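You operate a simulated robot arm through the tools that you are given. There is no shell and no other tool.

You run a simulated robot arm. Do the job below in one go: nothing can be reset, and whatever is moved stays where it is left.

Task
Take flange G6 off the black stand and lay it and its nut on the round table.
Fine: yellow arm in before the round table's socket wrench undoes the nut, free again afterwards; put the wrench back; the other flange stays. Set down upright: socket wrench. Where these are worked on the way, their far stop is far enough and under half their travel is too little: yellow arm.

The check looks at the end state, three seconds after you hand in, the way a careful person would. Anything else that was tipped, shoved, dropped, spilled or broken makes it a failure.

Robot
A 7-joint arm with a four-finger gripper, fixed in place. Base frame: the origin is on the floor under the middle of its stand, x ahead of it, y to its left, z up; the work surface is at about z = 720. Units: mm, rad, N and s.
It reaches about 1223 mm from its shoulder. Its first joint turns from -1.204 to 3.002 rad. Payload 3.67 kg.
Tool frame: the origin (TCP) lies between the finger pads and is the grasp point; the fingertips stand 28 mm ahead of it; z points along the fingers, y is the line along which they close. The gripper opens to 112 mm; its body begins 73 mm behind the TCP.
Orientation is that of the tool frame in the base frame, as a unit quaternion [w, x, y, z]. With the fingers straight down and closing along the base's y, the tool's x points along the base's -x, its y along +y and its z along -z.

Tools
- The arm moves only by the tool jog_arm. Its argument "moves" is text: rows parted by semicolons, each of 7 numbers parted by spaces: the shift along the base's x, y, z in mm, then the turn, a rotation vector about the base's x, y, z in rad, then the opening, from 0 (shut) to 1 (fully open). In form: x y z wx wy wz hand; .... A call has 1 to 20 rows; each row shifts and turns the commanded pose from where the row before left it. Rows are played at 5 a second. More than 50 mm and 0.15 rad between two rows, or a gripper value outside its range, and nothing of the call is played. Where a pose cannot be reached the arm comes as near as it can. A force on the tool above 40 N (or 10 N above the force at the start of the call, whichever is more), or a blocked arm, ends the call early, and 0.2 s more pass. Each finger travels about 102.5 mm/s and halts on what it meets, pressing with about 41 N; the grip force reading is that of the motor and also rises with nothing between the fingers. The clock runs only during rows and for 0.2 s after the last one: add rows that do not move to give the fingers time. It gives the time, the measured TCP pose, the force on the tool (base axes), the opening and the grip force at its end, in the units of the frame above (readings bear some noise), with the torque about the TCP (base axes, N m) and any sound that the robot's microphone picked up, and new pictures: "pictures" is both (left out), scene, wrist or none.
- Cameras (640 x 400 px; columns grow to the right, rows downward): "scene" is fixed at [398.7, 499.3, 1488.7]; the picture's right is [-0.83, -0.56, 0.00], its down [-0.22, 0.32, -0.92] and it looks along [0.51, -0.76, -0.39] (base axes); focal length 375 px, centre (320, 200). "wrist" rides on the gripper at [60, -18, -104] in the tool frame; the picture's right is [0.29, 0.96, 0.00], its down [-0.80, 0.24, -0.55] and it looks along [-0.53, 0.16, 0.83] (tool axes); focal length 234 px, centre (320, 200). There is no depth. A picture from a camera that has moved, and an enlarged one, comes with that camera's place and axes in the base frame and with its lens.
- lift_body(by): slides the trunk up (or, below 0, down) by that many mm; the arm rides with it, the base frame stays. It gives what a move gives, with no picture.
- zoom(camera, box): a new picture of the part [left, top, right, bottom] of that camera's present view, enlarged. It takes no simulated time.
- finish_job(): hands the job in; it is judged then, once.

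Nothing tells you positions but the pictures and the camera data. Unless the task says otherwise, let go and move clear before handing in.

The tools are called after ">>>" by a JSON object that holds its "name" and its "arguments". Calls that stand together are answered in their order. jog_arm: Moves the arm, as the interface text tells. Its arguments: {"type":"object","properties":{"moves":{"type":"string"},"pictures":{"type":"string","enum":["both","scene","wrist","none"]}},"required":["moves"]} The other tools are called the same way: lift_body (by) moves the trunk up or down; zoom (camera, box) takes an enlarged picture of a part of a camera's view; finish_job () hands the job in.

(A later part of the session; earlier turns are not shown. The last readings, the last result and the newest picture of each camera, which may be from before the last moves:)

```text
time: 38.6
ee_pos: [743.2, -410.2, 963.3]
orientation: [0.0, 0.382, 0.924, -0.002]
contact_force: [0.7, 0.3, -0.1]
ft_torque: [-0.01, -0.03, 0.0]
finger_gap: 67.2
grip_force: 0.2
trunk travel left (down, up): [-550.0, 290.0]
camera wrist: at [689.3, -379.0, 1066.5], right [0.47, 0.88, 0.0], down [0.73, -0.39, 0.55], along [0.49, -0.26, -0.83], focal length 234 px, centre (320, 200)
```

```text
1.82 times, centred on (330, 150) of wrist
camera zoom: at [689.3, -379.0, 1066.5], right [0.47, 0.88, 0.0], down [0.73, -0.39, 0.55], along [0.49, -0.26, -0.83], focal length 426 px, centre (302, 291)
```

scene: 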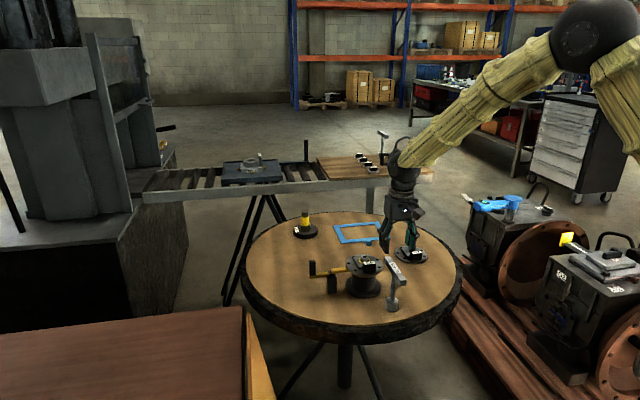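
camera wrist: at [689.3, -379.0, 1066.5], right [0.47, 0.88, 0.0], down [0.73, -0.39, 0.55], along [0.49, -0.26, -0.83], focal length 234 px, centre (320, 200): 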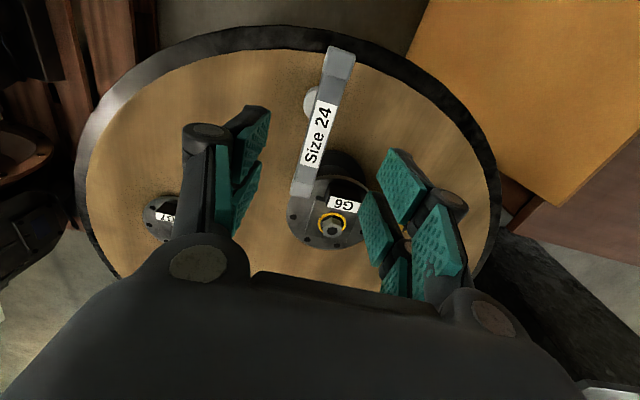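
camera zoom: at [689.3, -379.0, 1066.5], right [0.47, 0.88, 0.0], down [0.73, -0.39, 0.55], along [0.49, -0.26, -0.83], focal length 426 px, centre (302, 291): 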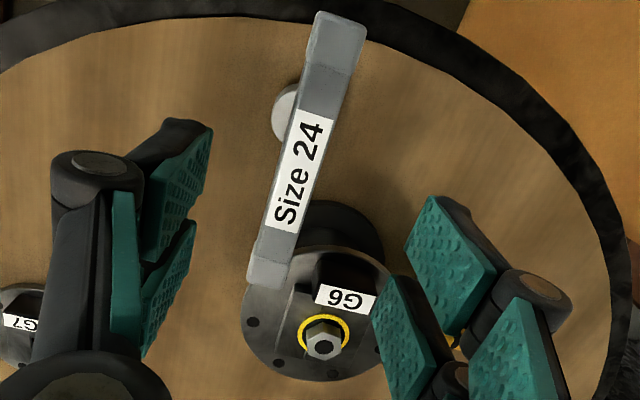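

The wrench is back on its plug, upright. The nut has risen about 5 mm (top now near z = 841). Next I go over the nut with the hand still at the same angle, which keeps the fingers clear of the G6 block.

>>> {"name": "jog_arm", "arguments": {"moves": "31.4 -12.4 0 0 0 0 0.6; 31.4 -12.4 0 0 0 0 0.6; 31.4 -12.4 0 0 0 0 0.6; 31.3 -12.3 0 0 0 0 0.6; 0 0 -25 0 0 0 0.6; 0 0 0 0 0 0 0.6", "pictures": "both"}}

>>> {"name": "zoom", "arguments": {"camera": "wrist", "box": [220, 60, 420, 220]}}

>>> {"name": "zoom", "arguments": {"camera": "scene", "box": [330, 220, 400, 280]}}

```text
time: 40.0
ee_pos: [868.3, -459.8, 938.6]
orientation: [0.0, 0.382, 0.924, 0.0]
contact_force: [-0.7, 0.2, 0.7]
ft_torque: [-0.03, -0.05, 0.0]
finger_gap: 67.6
grip_force: 0.0
trunk travel left (down, up): [-550.0, 290.0]
camera wrist: at [814.4, -429.0, 1041.4], right [0.47, 0.88, 0.0], down [0.73, -0.39, 0.56], along [0.49, -0.26, -0.83], focal length 234 px, centre (320, 200)
```

scene: 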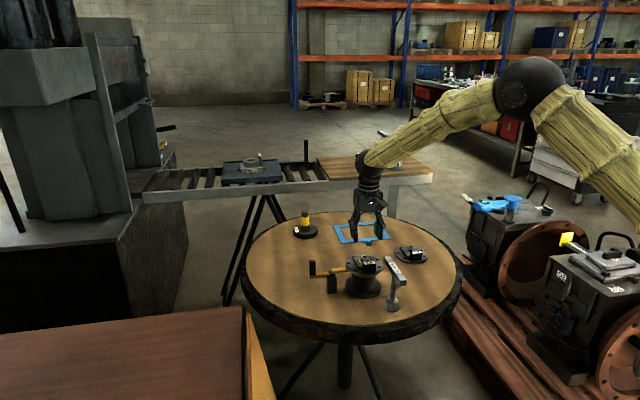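
wrist: 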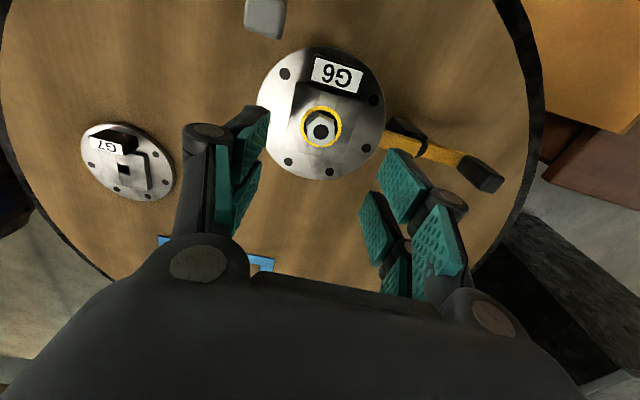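

```text
2.50 times, centred on (320, 140) of wrist
camera zoom: at [814.4, -429.0, 1041.4], right [0.47, 0.88, 0.0], down [0.73, -0.39, 0.56], along [0.49, -0.26, -0.83], focal length 585 px, centre (320, 350)
```

zoom: 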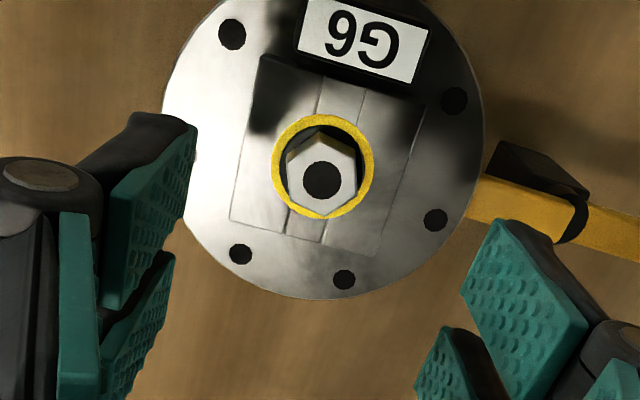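

```text
6.67 times, centred on (365, 250) of scene
camera zoom: at [398.7, 499.3, 1488.7], right [-0.83, -0.56, 0.0], down [-0.22, 0.32, -0.92], along [0.51, -0.76, -0.39], focal length 2498 px, centre (20, -133)
```

zoom: 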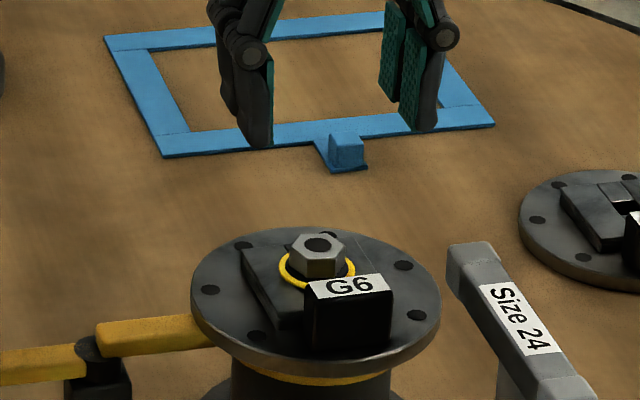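

The nut is centred between the fingers within a millimetre, with the hex flats nearly square to them. I turn the hand a little and lower around the nut.

>>> {"name": "jog_arm", "arguments": {"moves": "1 0.2 0 0 0 0.14 0.6; 0 0 -30 0 0 0 0.6; 0 0 -30 0 0 0 0.6; 0 0 -16 0 0 0 0.6; 0 0 0 0 0 0 0.6", "pictures": "both"}}

>>> {"name": "zoom", "arguments": {"camera": "wrist", "box": [200, 60, 440, 280]}}

>>> {"name": "zoom", "arguments": {"camera": "scene", "box": [330, 220, 400, 280]}}

```text
time: 41.2
ee_pos: [869.8, -459.1, 862.8]
orientation: [0.001, 0.316, 0.949, -0.001]
contact_force: [-0.3, 0.4, -0.6]
ft_torque: [-0.02, -0.02, 0.02]
finger_gap: 67.4
grip_force: 0.0
trunk travel left (down, up): [-550.0, 290.0]
camera wrist: at [812.2, -436.4, 965.9], right [0.34, 0.94, 0.0], down [0.78, -0.28, 0.56], along [0.52, -0.19, -0.83], focal length 234 px, centre (320, 200)
```

scene: 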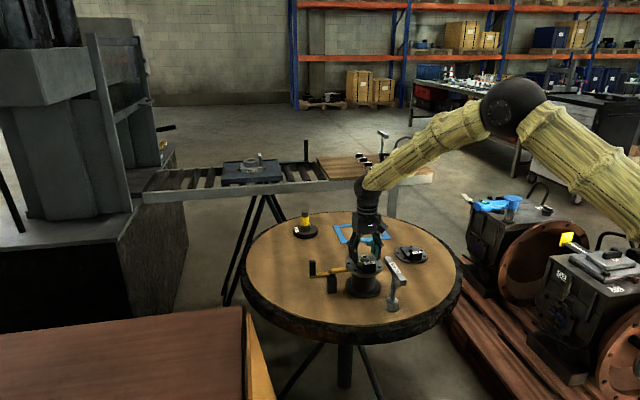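
wrist: 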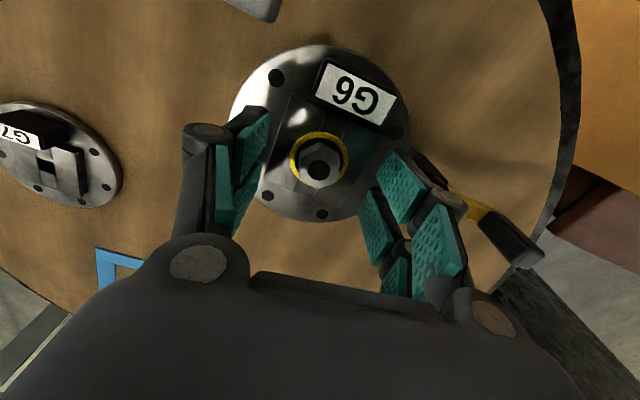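

```text
1.82 times, centred on (320, 170) of wrist
camera zoom: at [812.2, -436.4, 965.9], right [0.34, 0.94, 0.0], down [0.78, -0.28, 0.56], along [0.52, -0.19, -0.83], focal length 426 px, centre (320, 254)
```

zoom: 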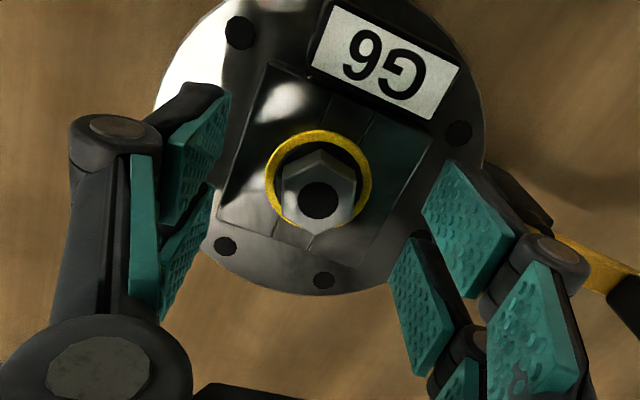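

```text
6.67 times, centred on (365, 250) of scene
camera zoom: at [398.7, 499.3, 1488.7], right [-0.83, -0.56, 0.0], down [-0.22, 0.32, -0.92], along [0.51, -0.76, -0.39], focal length 2498 px, centre (20, -133)
```

zoom: 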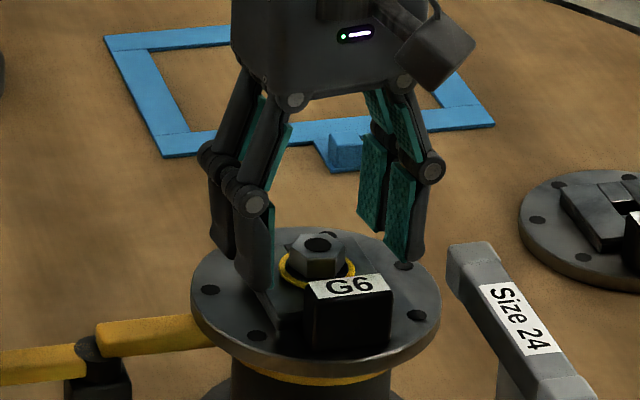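

>>> {"name": "jog_arm", "arguments": {"moves": "0 0 -5 0 0 0 0.6; 0 0 -5 0 0 0 0.6; 0 0 0 0 0 0 0.45; 0 0 0 0 0 0 0.3; 0 0 0 0 0 0 0.1; 0 0 0 0 0 0 0; 0 0 0 0 0 0 0", "pictures": "both"}}

>>> {"name": "zoom", "arguments": {"camera": "wrist", "box": [200, 60, 440, 280]}}

>>> {"name": "zoom", "arguments": {"camera": "scene", "box": [330, 220, 400, 280]}}

```text
time: 42.8
ee_pos: [868.2, -460.8, 853.4]
orientation: [0.0, 0.316, 0.949, -0.001]
contact_force: [-3.3, -3.1, 2.7]
ft_torque: [-0.12, 0.06, 0.03]
finger_gap: 21.4
grip_force: 41.3
trunk travel left (down, up): [-550.0, 290.0]
camera wrist: at [811.8, -436.9, 956.2], right [0.34, 0.94, 0.0], down [0.78, -0.29, 0.56], along [0.52, -0.19, -0.83], focal length 234 px, centre (320, 200)
```

scene: 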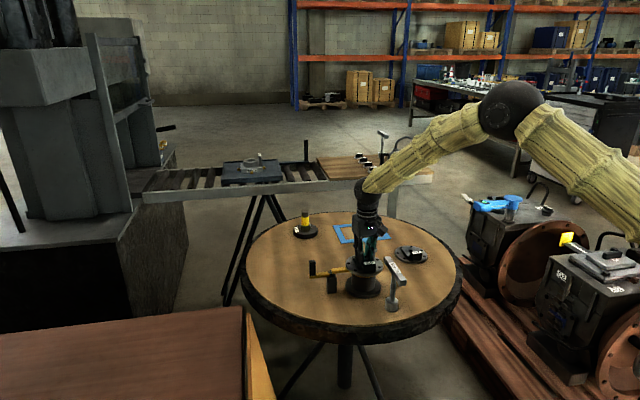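
wrist: 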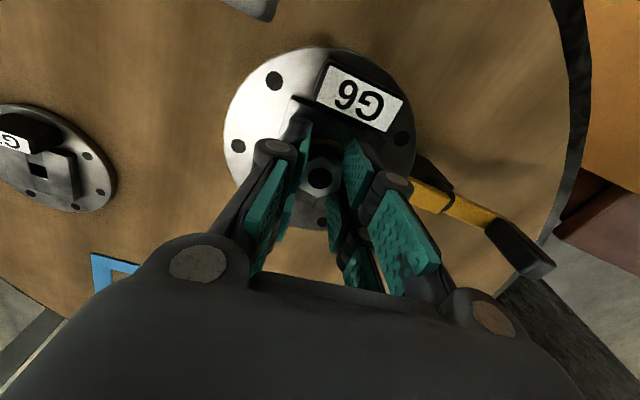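

```text
1.82 times, centred on (320, 170) of wrist
camera zoom: at [811.8, -436.9, 956.2], right [0.34, 0.94, 0.0], down [0.78, -0.29, 0.56], along [0.52, -0.19, -0.83], focal length 426 px, centre (320, 254)
```

zoom: 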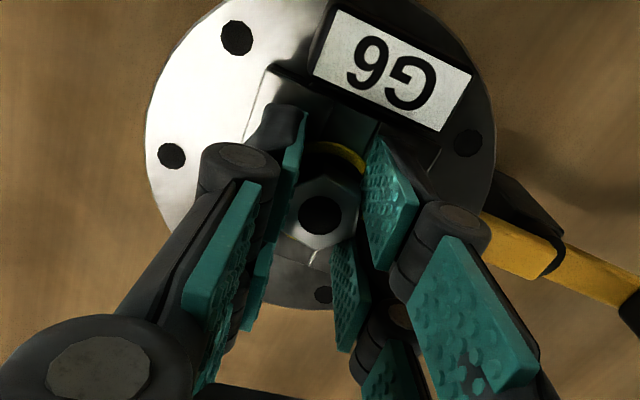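

```text
6.67 times, centred on (365, 250) of scene
camera zoom: at [398.7, 499.3, 1488.7], right [-0.83, -0.56, 0.0], down [-0.22, 0.32, -0.92], along [0.51, -0.76, -0.39], focal length 2498 px, centre (20, -133)
```

zoom: 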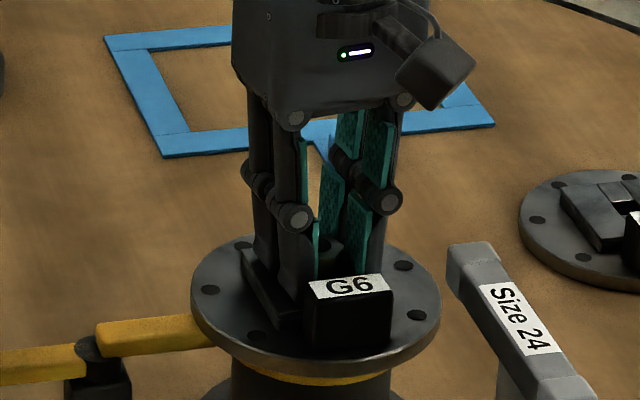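

The nut is in the fingers (gap 21.4 mm). I lift gently to see whether it comes free.

>>> {"name": "jog_arm", "arguments": {"moves": "0 0 3 0 0 0 0; 0 0 3 0 0 0 0; 0 0 4 0 0 0 0; 0 0 0 0 0 0 0", "pictures": "scene"}}

>>> {"name": "zoom", "arguments": {"camera": "scene", "box": [330, 220, 400, 280]}}

```text
time: 43.8
ee_pos: [870.0, -459.3, 858.4]
orientation: [-0.001, 0.317, 0.948, 0.0]
contact_force: [-17.5, 1.3, -28.0]
ft_torque: [0.12, 0.45, 0.05]
finger_gap: 21.0
grip_force: 40.9
trunk travel left (down, up): [-550.0, 290.0]
```

scene: 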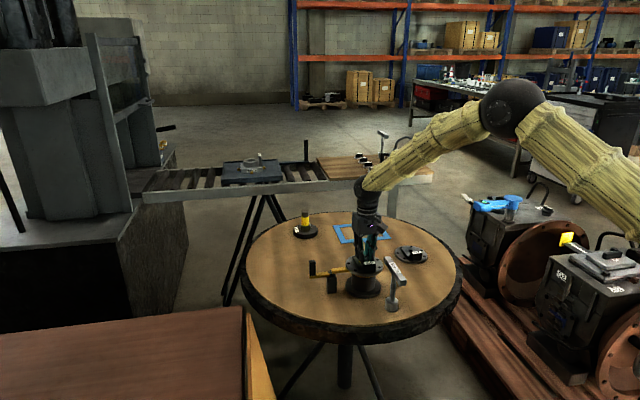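

```text
6.67 times, centred on (365, 250) of scene
camera zoom: at [398.7, 499.3, 1488.7], right [-0.83, -0.56, 0.0], down [-0.22, 0.32, -0.92], along [0.51, -0.76, -0.39], focal length 2498 px, centre (20, -133)
```

zoom: 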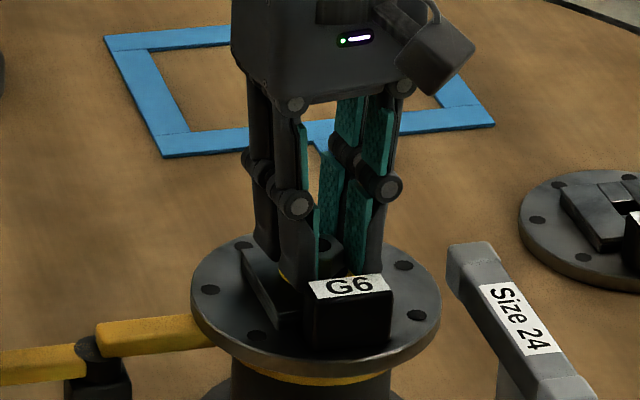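

Pulling meets about 28 N and the nut stays down, so it is still on the thread. I go back down to relieve the pull and look closer.

>>> {"name": "jog_arm", "arguments": {"moves": "0 0 -4 0 0 0 0; 0 0 -4 0 0 0 0; 0 0 -2 0 0 0 0; 0 0 0 0 0 0 0", "pictures": "wrist"}}

>>> {"name": "zoom", "arguments": {"camera": "scene", "box": [345, 235, 395, 275]}}

>>> {"name": "zoom", "arguments": {"camera": "wrist", "box": [260, 100, 400, 240]}}

```text
time: 44.8
ee_pos: [869.7, -459.1, 858.4]
orientation: [0.005, 0.317, 0.949, 0.0]
contact_force: [-12.7, -8.5, 28.9]
ft_torque: [-0.19, 0.53, 0.0]
finger_gap: 20.7
grip_force: 40.6
trunk travel left (down, up): [-550.0, 290.0]
camera wrist: at [810.8, -436.5, 961.9], right [0.34, 0.94, 0.0], down [0.78, -0.28, 0.56], along [0.53, -0.19, -0.83], focal length 234 px, centre (320, 200)
```

wrist: 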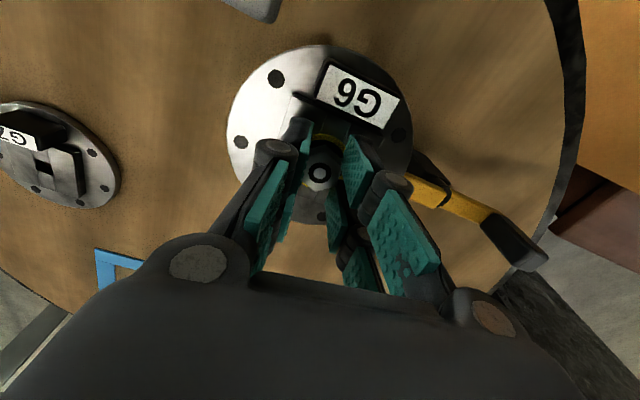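

```text
10.00 times, centred on (370, 255) of scene
camera zoom: at [398.7, 499.3, 1488.7], right [-0.83, -0.56, 0.0], down [-0.22, 0.32, -0.92], along [0.51, -0.76, -0.39], focal length 3746 px, centre (-180, -350)
```

zoom: 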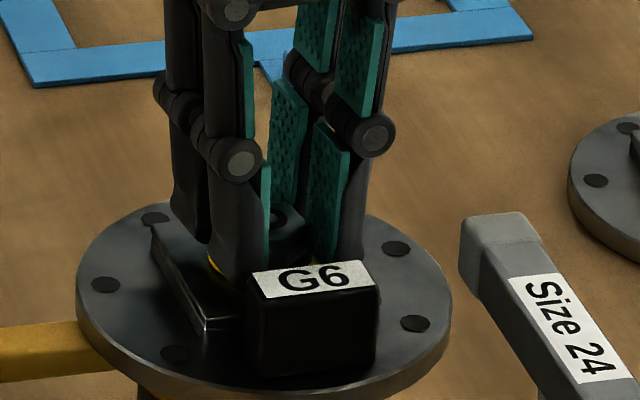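

```text
2.86 times, centred on (330, 170) of wrist
camera zoom: at [810.8, -436.5, 961.9], right [0.34, 0.94, 0.0], down [0.78, -0.28, 0.56], along [0.53, -0.19, -0.83], focal length 669 px, centre (291, 286)
```

zoom: 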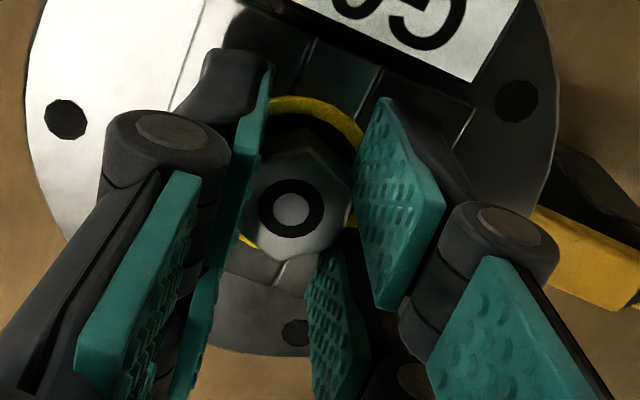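

The fingers slipped up the nut; it still holds axially. Since the nut is already loose to turn, I relieve the side load and spin it further counter-clockwise with the fingers, watching whether it climbs.

>>> {"name": "jog_arm", "arguments": {"moves": "-1.5 -1 5 0 0 0 0; 0 0 0 0 0 0 0; 0 0 0 0 0 0.1 0; 0 0 0 0 0 0.1 0; 0 0 0 0 0 0.1 0; 0 0 0 0 0 0.1 0; 0 0 0 0 0 0 0", "pictures": "wrist"}}

>>> {"name": "zoom", "arguments": {"camera": "wrist", "box": [260, 100, 400, 240]}}

>>> {"name": "zoom", "arguments": {"camera": "scene", "box": [345, 235, 395, 275]}}

```text
time: 46.4
ee_pos: [870.6, -459.5, 858.9]
orientation: [0.003, 0.121, 0.993, -0.001]
contact_force: [17.9, -8.3, 20.7]
ft_torque: [-0.2, -0.52, -0.03]
finger_gap: 20.6
grip_force: 41.2
trunk travel left (down, up): [-550.0, 290.0]
camera wrist: at [807.4, -461.5, 962.5], right [-0.05, 1.0, 0.0], down [0.83, 0.04, 0.56], along [0.56, 0.03, -0.83], focal length 234 px, centre (320, 200)
```

wrist: 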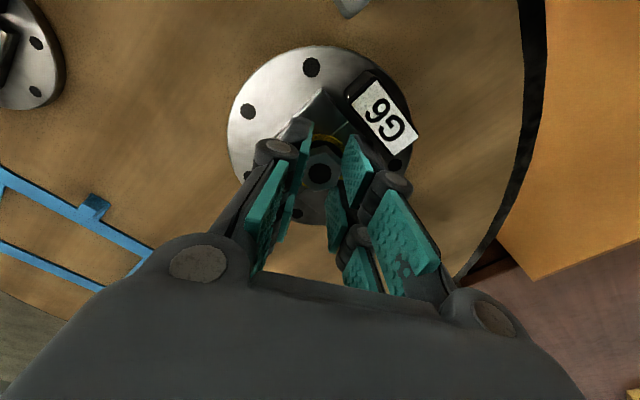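

```text
2.86 times, centred on (330, 170) of wrist
camera zoom: at [807.4, -461.5, 962.5], right [-0.05, 1.0, 0.0], down [0.83, 0.04, 0.56], along [0.56, 0.03, -0.83], focal length 669 px, centre (291, 286)
```

zoom: 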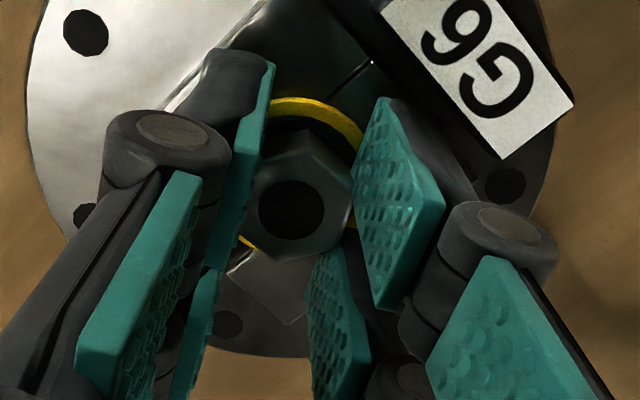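

```text
10.00 times, centred on (370, 255) of scene
camera zoom: at [398.7, 499.3, 1488.7], right [-0.83, -0.56, 0.0], down [-0.22, 0.32, -0.92], along [0.51, -0.76, -0.39], focal length 3746 px, centre (-180, -350)
```

zoom: 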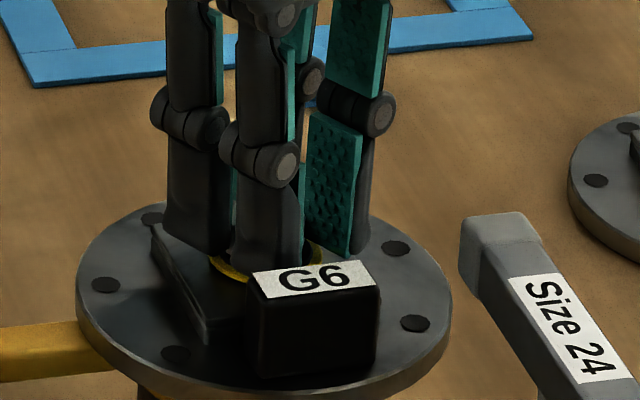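

The nut turns with the fingers. I keep unscrewing and watch the upward force for signs that it climbs the thread.

>>> {"name": "jog_arm", "arguments": {"moves": "0 0 2 0 0 0.12 0; 0 0 0 0 0 0.12 0; 0 0 0 0 0 0.12 0; 0 0 0 0 0 0.12 0; 0 0 0 0 0 0.12 0; 0 0 0 0 0 0.12 0; 0 0 0 0 0 0 0", "pictures": "wrist"}}

>>> {"name": "zoom", "arguments": {"camera": "wrist", "box": [260, 100, 400, 240]}}

>>> {"name": "zoom", "arguments": {"camera": "scene", "box": [345, 235, 395, 275]}}

```text
time: 48.0
ee_pos: [870.5, -460.2, 859.9]
orientation: [0.003, -0.238, 0.971, -0.001]
contact_force: [20.4, -2.7, 16.1]
ft_torque: [-0.07, -0.69, 0.0]
finger_gap: 20.9
grip_force: 40.9
trunk travel left (down, up): [-550.0, 290.0]
camera wrist: at [825.1, -502.3, 963.5], right [-0.7, 0.72, 0.0], down [0.59, 0.58, 0.56], along [0.4, 0.39, -0.83], focal length 234 px, centre (320, 200)
```

wrist: 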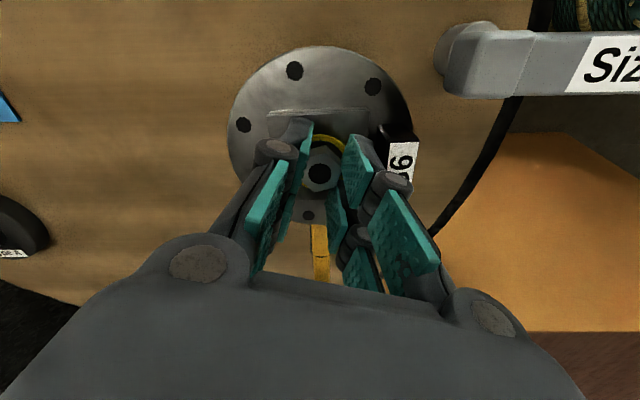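

```text
2.86 times, centred on (330, 170) of wrist
camera zoom: at [825.1, -502.3, 963.5], right [-0.7, 0.72, 0.0], down [0.59, 0.58, 0.56], along [0.4, 0.39, -0.83], focal length 669 px, centre (291, 286)
```

zoom: 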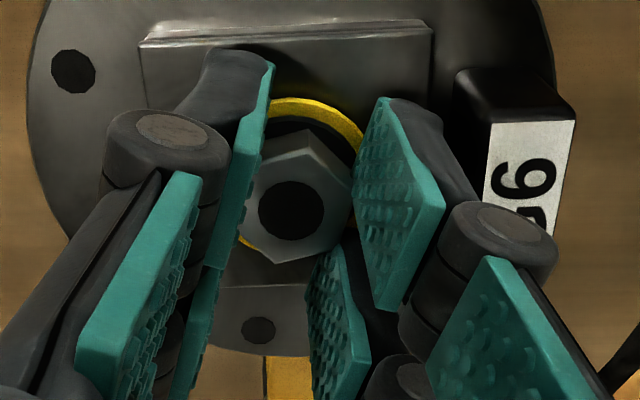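

```text
10.00 times, centred on (370, 255) of scene
camera zoom: at [398.7, 499.3, 1488.7], right [-0.83, -0.56, 0.0], down [-0.22, 0.32, -0.92], along [0.51, -0.76, -0.39], focal length 3746 px, centre (-180, -350)
```

zoom: 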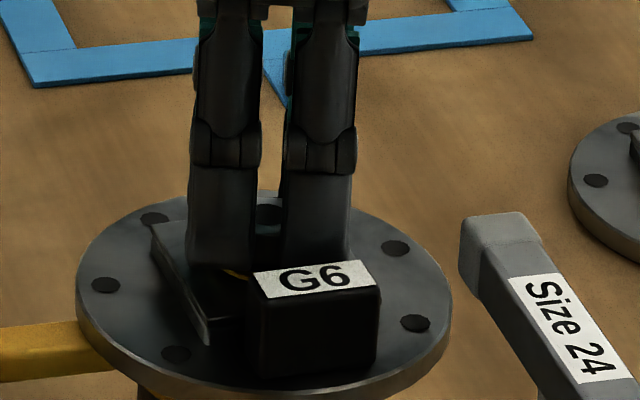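

The nut spins freely but has not climbed, and at this angle a finger is brushing the G6 block. I raise in small steps to get the fingertips above the block, still holding the nut's top.

>>> {"name": "jog_arm", "arguments": {"moves": "-1 0 3 0 0 0 0; 0 0 3 0 0 0 0; 0 0 3 0 0 0 0; 0 0 0 0 0 0 0", "pictures": "both"}}

>>> {"name": "zoom", "arguments": {"camera": "wrist", "box": [260, 100, 400, 240]}}

>>> {"name": "zoom", "arguments": {"camera": "scene", "box": [345, 235, 395, 275]}}

```text
time: 49.0
ee_pos: [869.3, -459.3, 863.3]
orientation: [-0.002, -0.237, 0.972, 0.001]
contact_force: [18.4, 6.0, -28.7]
ft_torque: [0.21, -0.54, 0.08]
finger_gap: 21.5
grip_force: 41.4
trunk travel left (down, up): [-550.0, 290.0]
camera wrist: at [825.9, -502.7, 966.6], right [-0.7, 0.72, 0.01], down [0.6, 0.58, 0.55], along [0.39, 0.39, -0.83], focal length 234 px, centre (320, 200)
```

scene: 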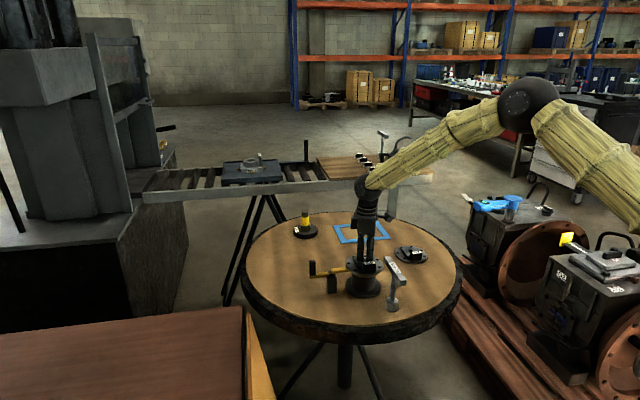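
wrist: 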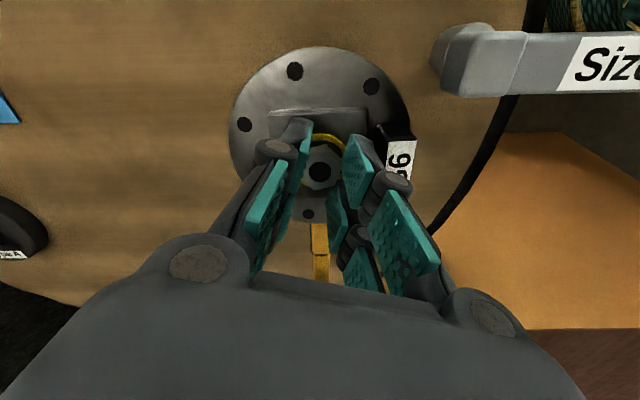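

```text
2.86 times, centred on (330, 170) of wrist
camera zoom: at [825.9, -502.7, 966.6], right [-0.7, 0.72, 0.01], down [0.6, 0.58, 0.55], along [0.39, 0.39, -0.83], focal length 669 px, centre (291, 286)
```

zoom: 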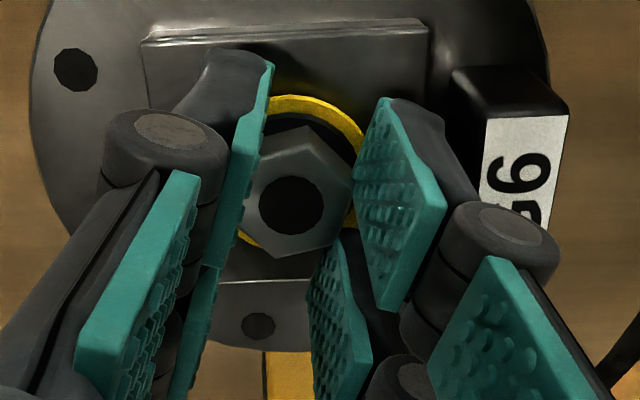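

```text
10.00 times, centred on (370, 255) of scene
camera zoom: at [398.7, 499.3, 1488.7], right [-0.83, -0.56, 0.0], down [-0.22, 0.32, -0.92], along [0.51, -0.76, -0.39], focal length 3746 px, centre (-180, -350)
```

zoom: 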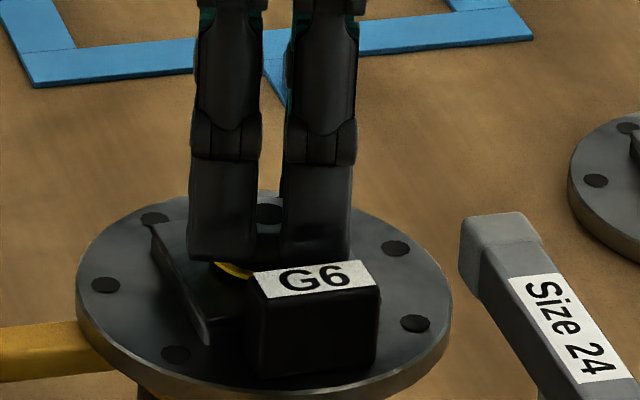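

The nut still won't lift. I slide the fingers up off it, open above the block, and look at the nut again from clear above.

>>> {"name": "jog_arm", "arguments": {"moves": "0 0 4 0 0 0 0; 0 0 3 0 0 0 0.1; 0 0 0 0 0 0 0.3; 0 0 5 0 0 0 0.5; 0 0 10 0 0 0 0.6; 0 0 30 0 0 0 0.6; 0 0 30 0 0 0 0.6; 0 0 0 0 0 0 0.6", "pictures": "both"}}

>>> {"name": "zoom", "arguments": {"camera": "scene", "box": [345, 235, 395, 275]}}

>>> {"name": "zoom", "arguments": {"camera": "wrist", "box": [220, 40, 420, 200]}}

```text
time: 50.8
ee_pos: [867.3, -461.5, 950.6]
orientation: [0.001, -0.237, 0.972, 0.0]
contact_force: [0.3, 0.4, 0.2]
ft_torque: [0.0, 0.01, 0.02]
finger_gap: 67.1
grip_force: 0.0
trunk travel left (down, up): [-550.0, 290.0]
camera wrist: at [823.5, -503.4, 1053.7], right [-0.7, 0.72, 0.0], down [0.6, 0.58, 0.56], along [0.4, 0.39, -0.83], focal length 234 px, centre (320, 200)
```

scene: 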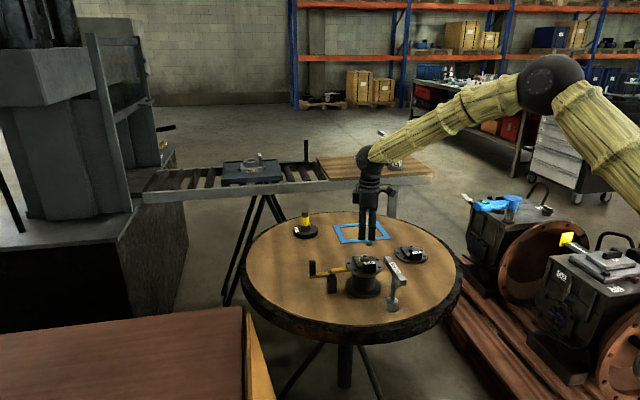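
wrist: 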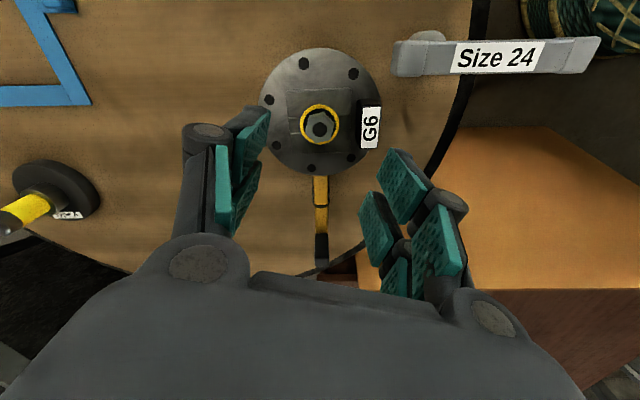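

```text
10.00 times, centred on (370, 255) of scene
camera zoom: at [398.7, 499.3, 1488.7], right [-0.83, -0.56, 0.0], down [-0.22, 0.32, -0.92], along [0.51, -0.76, -0.39], focal length 3746 px, centre (-180, -350)
```

zoom: 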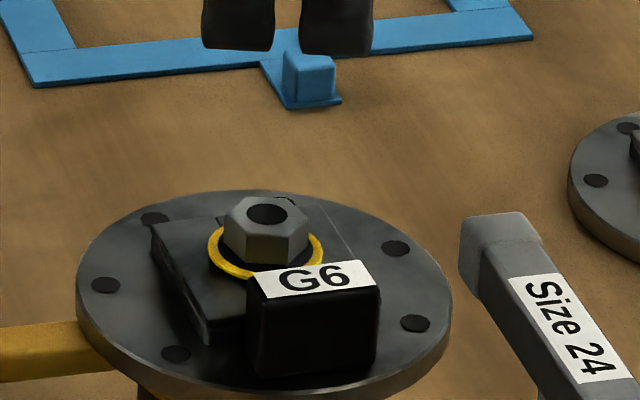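

```text
2.50 times, centred on (320, 120) of wrist
camera zoom: at [823.5, -503.4, 1053.7], right [-0.7, 0.72, 0.0], down [0.6, 0.58, 0.56], along [0.4, 0.39, -0.83], focal length 585 px, centre (320, 400)
```

zoom: 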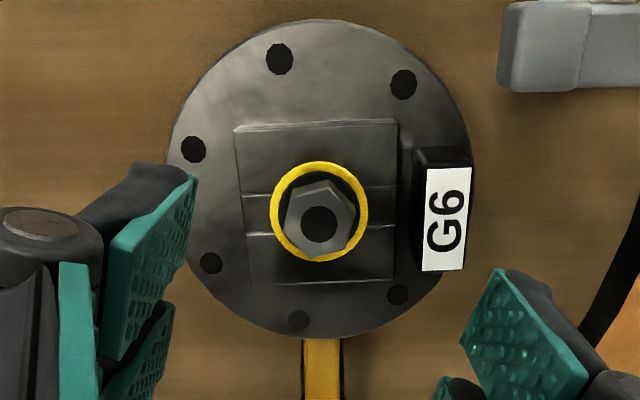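

The nut has crept up another millimetre or so, so it really is threaded and needs more turns. I'll find out how far the wrist can turn in free air first.

>>> {"name": "jog_arm", "arguments": {"moves": "0 0 10 0 0 0.15 0.6; 0 0 0 0 0 0.15 0.6; 0 0 0 0 0 0.15 0.6; 0 0 0 0 0 0.15 0.6; 0 0 0 0 0 0.15 0.6; 0 0 0 0 0 0.15 0.6; 0 0 0 0 0 0.15 0.6; 0 0 0 0 0 0.15 0.6; 0 0 0 0 0 0.15 0.6; 0 0 0 0 0 0.15 0.6; 0 0 0 0 0 0 0.6", "pictures": "wrist"}}

```text
time: 53.2
ee_pos: [867.9, -459.6, 960.5]
orientation: [-0.002, 0.835, -0.55, -0.001]
contact_force: [0.2, -0.2, 0.0]
ft_torque: [0.0, -0.01, -0.01]
finger_gap: 67.2
grip_force: 0.1
trunk travel left (down, up): [-550.0, 290.0]
camera wrist: at [909.0, -507.6, 1064.1], right [-0.77, -0.64, 0.0], down [-0.54, 0.64, 0.56], along [-0.36, 0.43, -0.83], focal length 234 px, centre (320, 200)
```

wrist: 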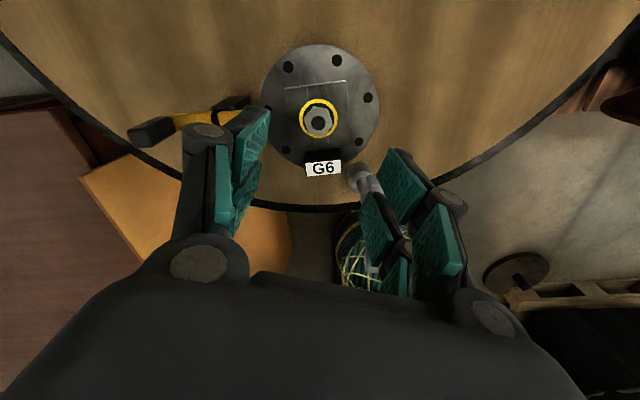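

>>> {"name": "jog_arm", "arguments": {"moves": "0 0 0 0 0 0.15 0.6; 0 0 0 0 0 0.15 0.6; 0 0 0 0 0 0.15 0.6; 0 0 0 0 0 0.15 0.6; 0 0 0 0 0 0.15 0.6; 0 0 0 0 0 0.15 0.6; 0 0 0 0 0 0.15 0.6; 0 0 0 0 0 0.15 0.6; 0 0 0 0 0 0 0.6", "pictures": "wrist"}}

>>> {"name": "zoom", "arguments": {"camera": "wrist", "box": [220, 40, 420, 200]}}

```text
time: 55.2
ee_pos: [867.6, -458.7, 962.0]
orientation: [-0.001, 1.0, 0.018, -0.002]
contact_force: [0.0, 1.2, -0.1]
ft_torque: [-0.02, -0.04, 0.01]
finger_gap: 67.2
grip_force: 0.0
trunk travel left (down, up): [-550.0, 290.0]
camera wrist: at [928.3, -438.6, 1064.3], right [0.32, -0.95, 0.0], down [-0.79, -0.27, 0.56], along [-0.53, -0.18, -0.83], focal length 234 px, centre (320, 200)
```

wrist: 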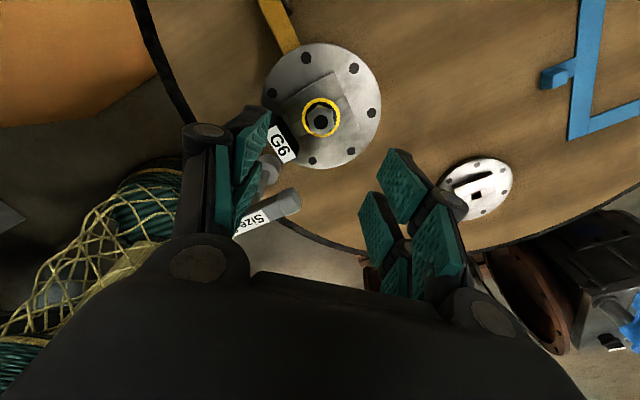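

```text
2.50 times, centred on (320, 120) of wrist
camera zoom: at [928.3, -438.6, 1064.3], right [0.32, -0.95, 0.0], down [-0.79, -0.27, 0.56], along [-0.53, -0.18, -0.83], focal length 585 px, centre (320, 400)
```

zoom: 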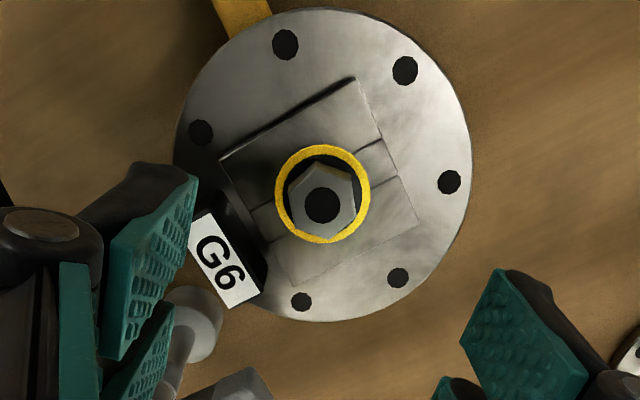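

The wrist turns freely up to at least θ ≈ 3.18 rad, so I can unscrew in long strokes. The nut sits about 2 mm off my TCP; I correct that and turn back to start a long stroke with the fingertips kept just above the G6 block.

>>> {"name": "jog_arm", "arguments": {"moves": "1.9 0.5 0 0 0 -0.15 0.6; 0 0 0 0 0 -0.15 0.6; 0 0 0 0 0 -0.15 0.6; 0 0 0 0 0 -0.15 0.6; 0 0 0 0 0 -0.15 0.6; 0 0 0 0 0 -0.15 0.6; 0 0 0 0 0 -0.15 0.6; 0 0 0 0 0 -0.15 0.6; 0 0 0 0 0 -0.15 0.6; 0 0 0 0 0 -0.15 0.6; 0 0 0 0 0 -0.15 0.6; 0 0 0 0 0 -0.15 0.6; 0 0 0 0 0 -0.15 0.6; 0 0 0 0 0 -0.15 0.6", "pictures": "none"}}

>>> {"name": "jog_arm", "arguments": {"moves": "0 0 0 0 0 -0.15 0.6; 0 0 0 0 0 -0.15 0.6; 0 0 0 0 0 -0.15 0.6; 0 0 0 0 0 -0.15 0.6; 0 0 0 0 0 -0.15 0.6; 0 0 0 0 0 -0.15 0.6; 0 0 0 0 0 -0.15 0.6; 0 0 0 0 0 -0.15 0.6; 0 0 0 0 0 -0.15 0.6; 0 0 -20 0 0 -0.15 0.6; 0 0 -20 0 0 -0.15 0.6; 0 0 -20 0 0 0 0.6; 0 0 0 0 0 0 0.6", "pictures": "wrist"}}

>>> {"name": "zoom", "arguments": {"camera": "wrist", "box": [220, 60, 420, 220]}}

```text
time: 58.2
ee_pos: [871.0, -460.2, 962.6]
orientation: [0.002, -0.513, 0.859, 0.0]
contact_force: [0.1, 0.2, -0.8]
ft_torque: [0.02, -0.02, -0.01]
finger_gap: 67.1
grip_force: 0.1
trunk travel left (down, up): [-550.0, 290.0]
```

```text
time: 61.0
ee_pos: [869.4, -459.3, 901.5]
orientation: [0.002, 0.282, 0.959, -0.001]
contact_force: [-0.4, -0.3, -0.5]
ft_torque: [0.02, -0.03, 0.03]
finger_gap: 67.2
grip_force: 0.0
trunk travel left (down, up): [-550.0, 290.0]
camera wrist: at [809.9, -441.1, 1004.6], right [0.28, 0.96, 0.0], down [0.8, -0.23, 0.56], along [0.53, -0.16, -0.83], focal length 234 px, centre (320, 200)
```

wrist: 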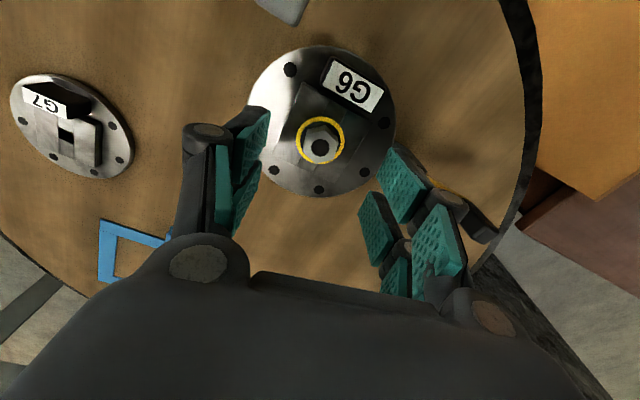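

```text
2.50 times, centred on (320, 140) of wrist
camera zoom: at [809.9, -441.1, 1004.6], right [0.28, 0.96, 0.0], down [0.8, -0.23, 0.56], along [0.53, -0.16, -0.83], focal length 585 px, centre (320, 350)
```

zoom: 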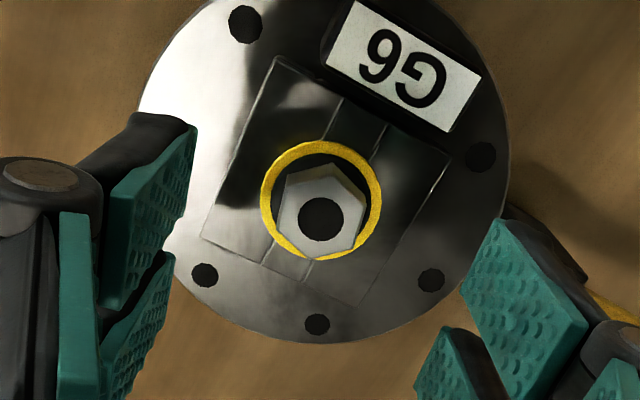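

Closing here would need the fingertips below the top of the G6 block while turning, so the wrench is the better tool for the remaining turns. I go back over the wrench.

>>> {"name": "jog_arm", "arguments": {"moves": "0 0 35 0 0 -0.07 0.6; 0 0 25 0 0 -0.07 0.6; -31.2 12.4 0 0 0 -0.07 0.6; -31.2 12.4 0 0 0 0 0.6; -31.2 12.4 0 0 0 0 0.6; -31.2 12.4 0 0 0 0 0.6; 0 0 0 0 0 0 0.6", "pictures": "wrist"}}

>>> {"name": "zoom", "arguments": {"camera": "wrist", "box": [240, 30, 420, 230]}}

>>> {"name": "zoom", "arguments": {"camera": "scene", "box": [345, 235, 395, 275]}}

```text
time: 62.6
ee_pos: [745.3, -410.4, 961.1]
orientation: [0.0, 0.381, 0.925, -0.001]
contact_force: [0.2, -1.1, 0.3]
ft_torque: [-0.02, 0.02, 0.03]
finger_gap: 67.2
grip_force: 0.0
trunk travel left (down, up): [-550.0, 290.0]
camera wrist: at [691.0, -380.4, 1064.1], right [0.47, 0.88, 0.0], down [0.73, -0.39, 0.55], along [0.49, -0.26, -0.83], focal length 234 px, centre (320, 200)
```

wrist: 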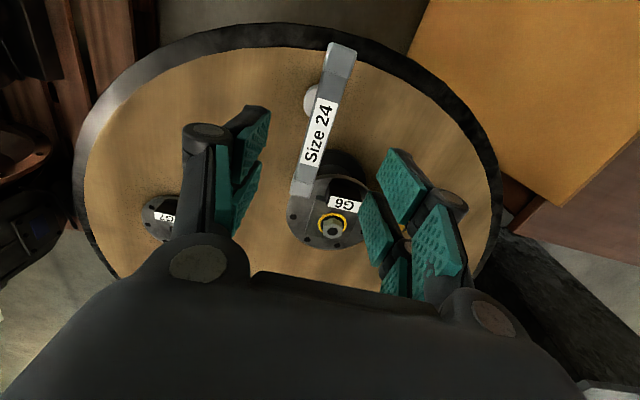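

```text
2.00 times, centred on (330, 130) of wrist
camera zoom: at [691.0, -380.4, 1064.1], right [0.47, 0.88, 0.0], down [0.73, -0.39, 0.55], along [0.49, -0.26, -0.83], focal length 468 px, centre (300, 340)
```

zoom: 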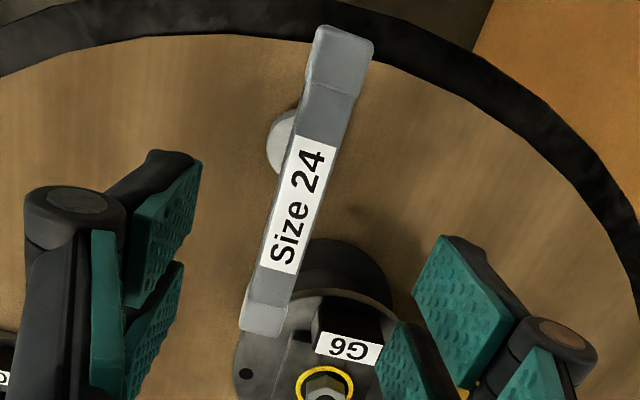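

```text
10.00 times, centred on (370, 255) of scene
camera zoom: at [398.7, 499.3, 1488.7], right [-0.83, -0.56, 0.0], down [-0.22, 0.32, -0.92], along [0.51, -0.76, -0.39], focal length 3746 px, centre (-180, -350)
```

zoom: 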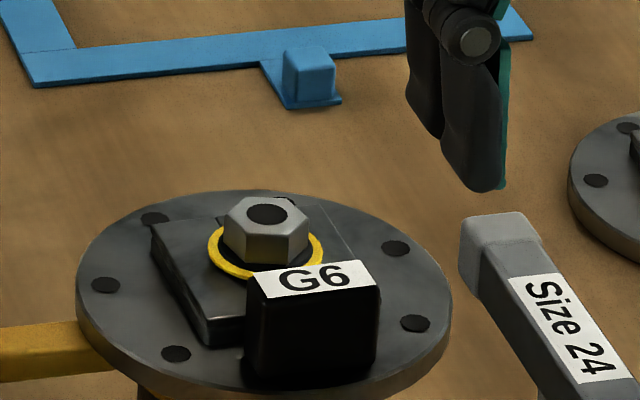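

>>> {"name": "jog_arm", "arguments": {"moves": "-0.9 0.9 -30 0 0 0 0.6; 0 0 -30 0 0 0 0.6; 0 0 -30 0 0 0 0.6; 0 0 -14 0 0 0 0.6; 0 0 0 0 0 0 0.4; 0 0 0 0 0 0 0.2; 0 0 0 0 0 0 0; 0 0 0 0 0 0 0; 0 0 0 0 0 0 0", "pictures": "both"}}

>>> {"name": "zoom", "arguments": {"camera": "scene", "box": [360, 245, 430, 315]}}

```text
time: 64.6
ee_pos: [743.1, -409.8, 856.3]
orientation: [0.001, 0.381, 0.925, -0.001]
contact_force: [0.4, -0.1, 0.2]
ft_torque: [-0.05, -0.02, 0.0]
finger_gap: 18.7
grip_force: 40.9
trunk travel left (down, up): [-550.0, 290.0]
camera wrist: at [689.5, -379.0, 959.6], right [0.47, 0.88, 0.0], down [0.73, -0.39, 0.55], along [0.49, -0.26, -0.83], focal length 234 px, centre (320, 200)
```

scene: 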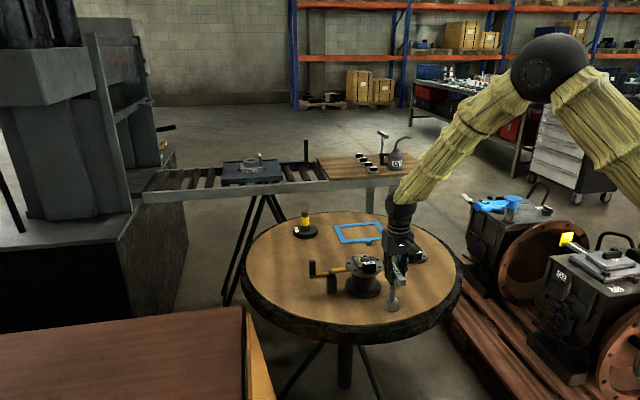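
wrist: 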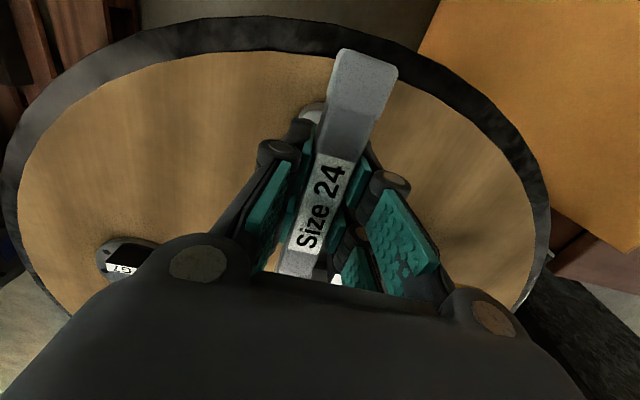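

```text
5.71 times, centred on (395, 280) of scene
camera zoom: at [398.7, 499.3, 1488.7], right [-0.83, -0.56, 0.0], down [-0.22, 0.32, -0.92], along [0.51, -0.76, -0.39], focal length 2141 px, centre (-109, -257)
```

zoom: 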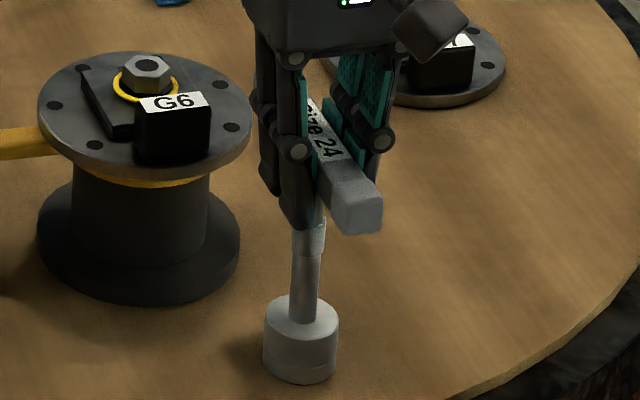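

Wrench held again. I lift it, carry it over the nut, and wind the wrist back clockwise in the air for a long unscrewing stroke.

>>> {"name": "jog_arm", "arguments": {"moves": "0 0 10 0 0 0 0; 0 0 30 0 0 0 0; 0 0 40 0 0 0 0; 0 0 40 0 0 0 0; 0 0 40 0 0 0 0; 31.4 -12.6 10 0 0 -0.12 0; 31.4 -12.6 0 0 0 -0.12 0; 31.4 -12.6 0 0 0 -0.12 0; 31.5 -12.7 0 0 0 -0.12 0; 0 0 0 0 0 -0.14 0; 0 0 0 0 0 -0.14 0; 0 0 0 0 0 -0.14 0; 0 0 0 0 0 -0.14 0; 0 0 0 0 0 -0.14 0; 0 0 0 0 0 0 0", "pictures": "both"}}

>>> {"name": "zoom", "arguments": {"camera": "scene", "box": [345, 235, 395, 275]}}

```text
time: 67.8
ee_pos: [870.2, -459.5, 1026.1]
orientation: [0.0, 0.831, 0.556, -0.001]
contact_force: [0.4, -0.1, -2.5]
ft_torque: [0.04, -0.04, 0.02]
finger_gap: 18.5
grip_force: 40.1
trunk travel left (down, up): [-550.0, 290.0]
camera wrist: at [877.2, -396.5, 1130.1], right [0.99, -0.1, 0.0], down [-0.08, -0.83, 0.55], along [-0.06, -0.55, -0.83], focal length 234 px, centre (320, 200)
```

scene: 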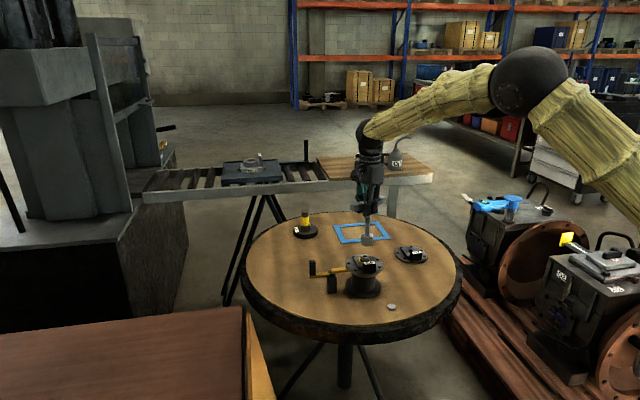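
wrist: 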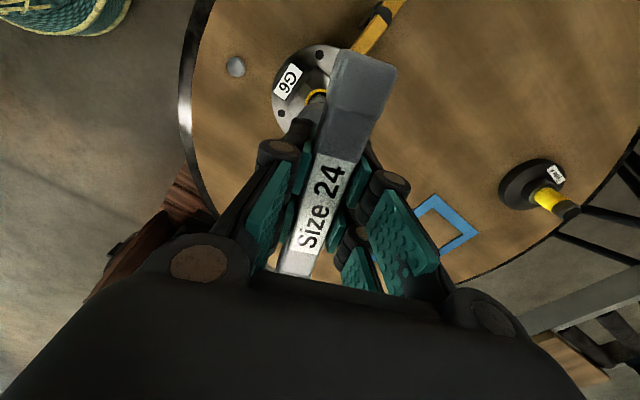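

```text
10.00 times, centred on (370, 255) of scene
camera zoom: at [398.7, 499.3, 1488.7], right [-0.83, -0.56, 0.0], down [-0.22, 0.32, -0.92], along [0.51, -0.76, -0.39], focal length 3746 px, centre (-180, -350)
```

zoom: 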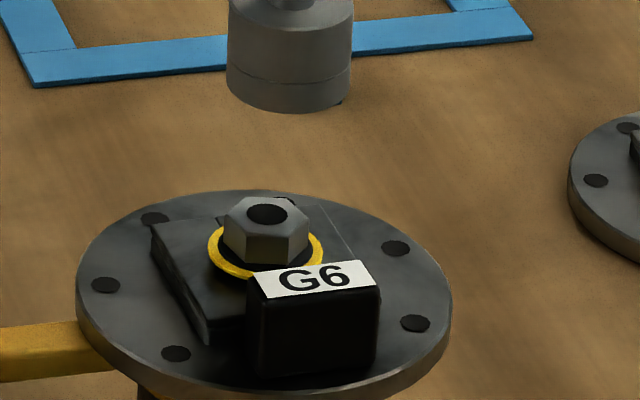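

The socket's axis sits a few millimetres off my TCP along the bar, so I must turn about the socket axis, not the TCP. I'll measure the offset at another angle.

>>> {"name": "jog_arm", "arguments": {"moves": "0 0 0 0 0 -0.14 0; 0 0 0 0 0 -0.14 0; 0 0 0 0 0 -0.14 0; 0 0 0 0 0 -0.14 0; 0 0 0 0 0 -0.14 0; 0 0 0 0 0 -0.14 0; 0 0 0 0 0 -0.1 0; 0 0 0 0 0 0 0", "pictures": "none"}}

>>> {"name": "zoom", "arguments": {"camera": "scene", "box": [345, 235, 395, 275]}}

>>> {"name": "zoom", "arguments": {"camera": "scene", "box": [345, 205, 395, 245]}}

```text
time: 69.6
ee_pos: [869.8, -459.7, 1027.1]
orientation: [0.0, 0.993, 0.118, -0.002]
contact_force: [-0.5, -0.2, -2.8]
ft_torque: [0.04, -0.05, -0.04]
finger_gap: 18.8
grip_force: 40.9
trunk travel left (down, up): [-550.0, 290.0]
```

```text
10.00 times, centred on (370, 255) of scene
camera zoom: at [398.7, 499.3, 1488.7], right [-0.83, -0.56, 0.0], down [-0.22, 0.32, -0.92], along [0.51, -0.76, -0.39], focal length 3746 px, centre (-180, -350)
```

zoom: 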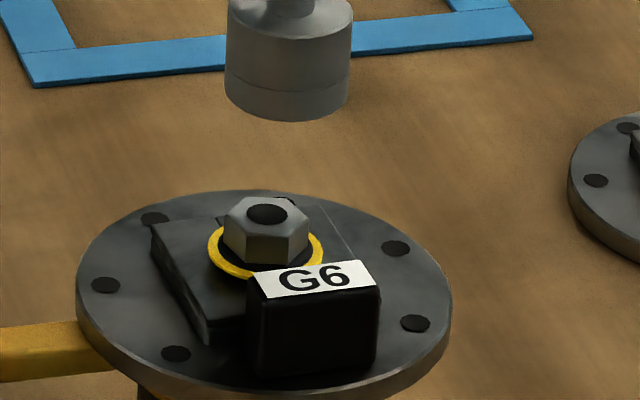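

```text
10.00 times, centred on (370, 225) of scene
camera zoom: at [398.7, 499.3, 1488.7], right [-0.83, -0.56, 0.0], down [-0.22, 0.32, -0.92], along [0.51, -0.76, -0.39], focal length 3746 px, centre (-180, -50)
```

zoom: 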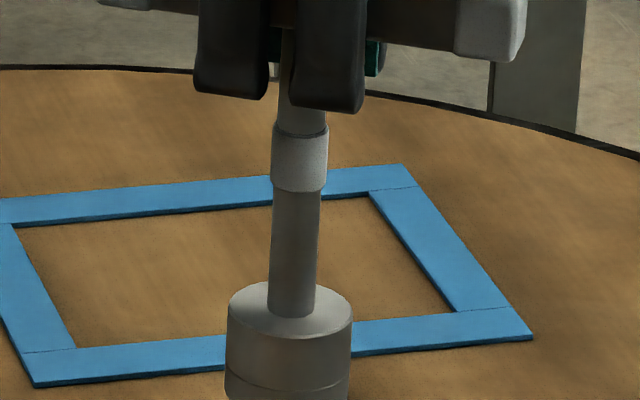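

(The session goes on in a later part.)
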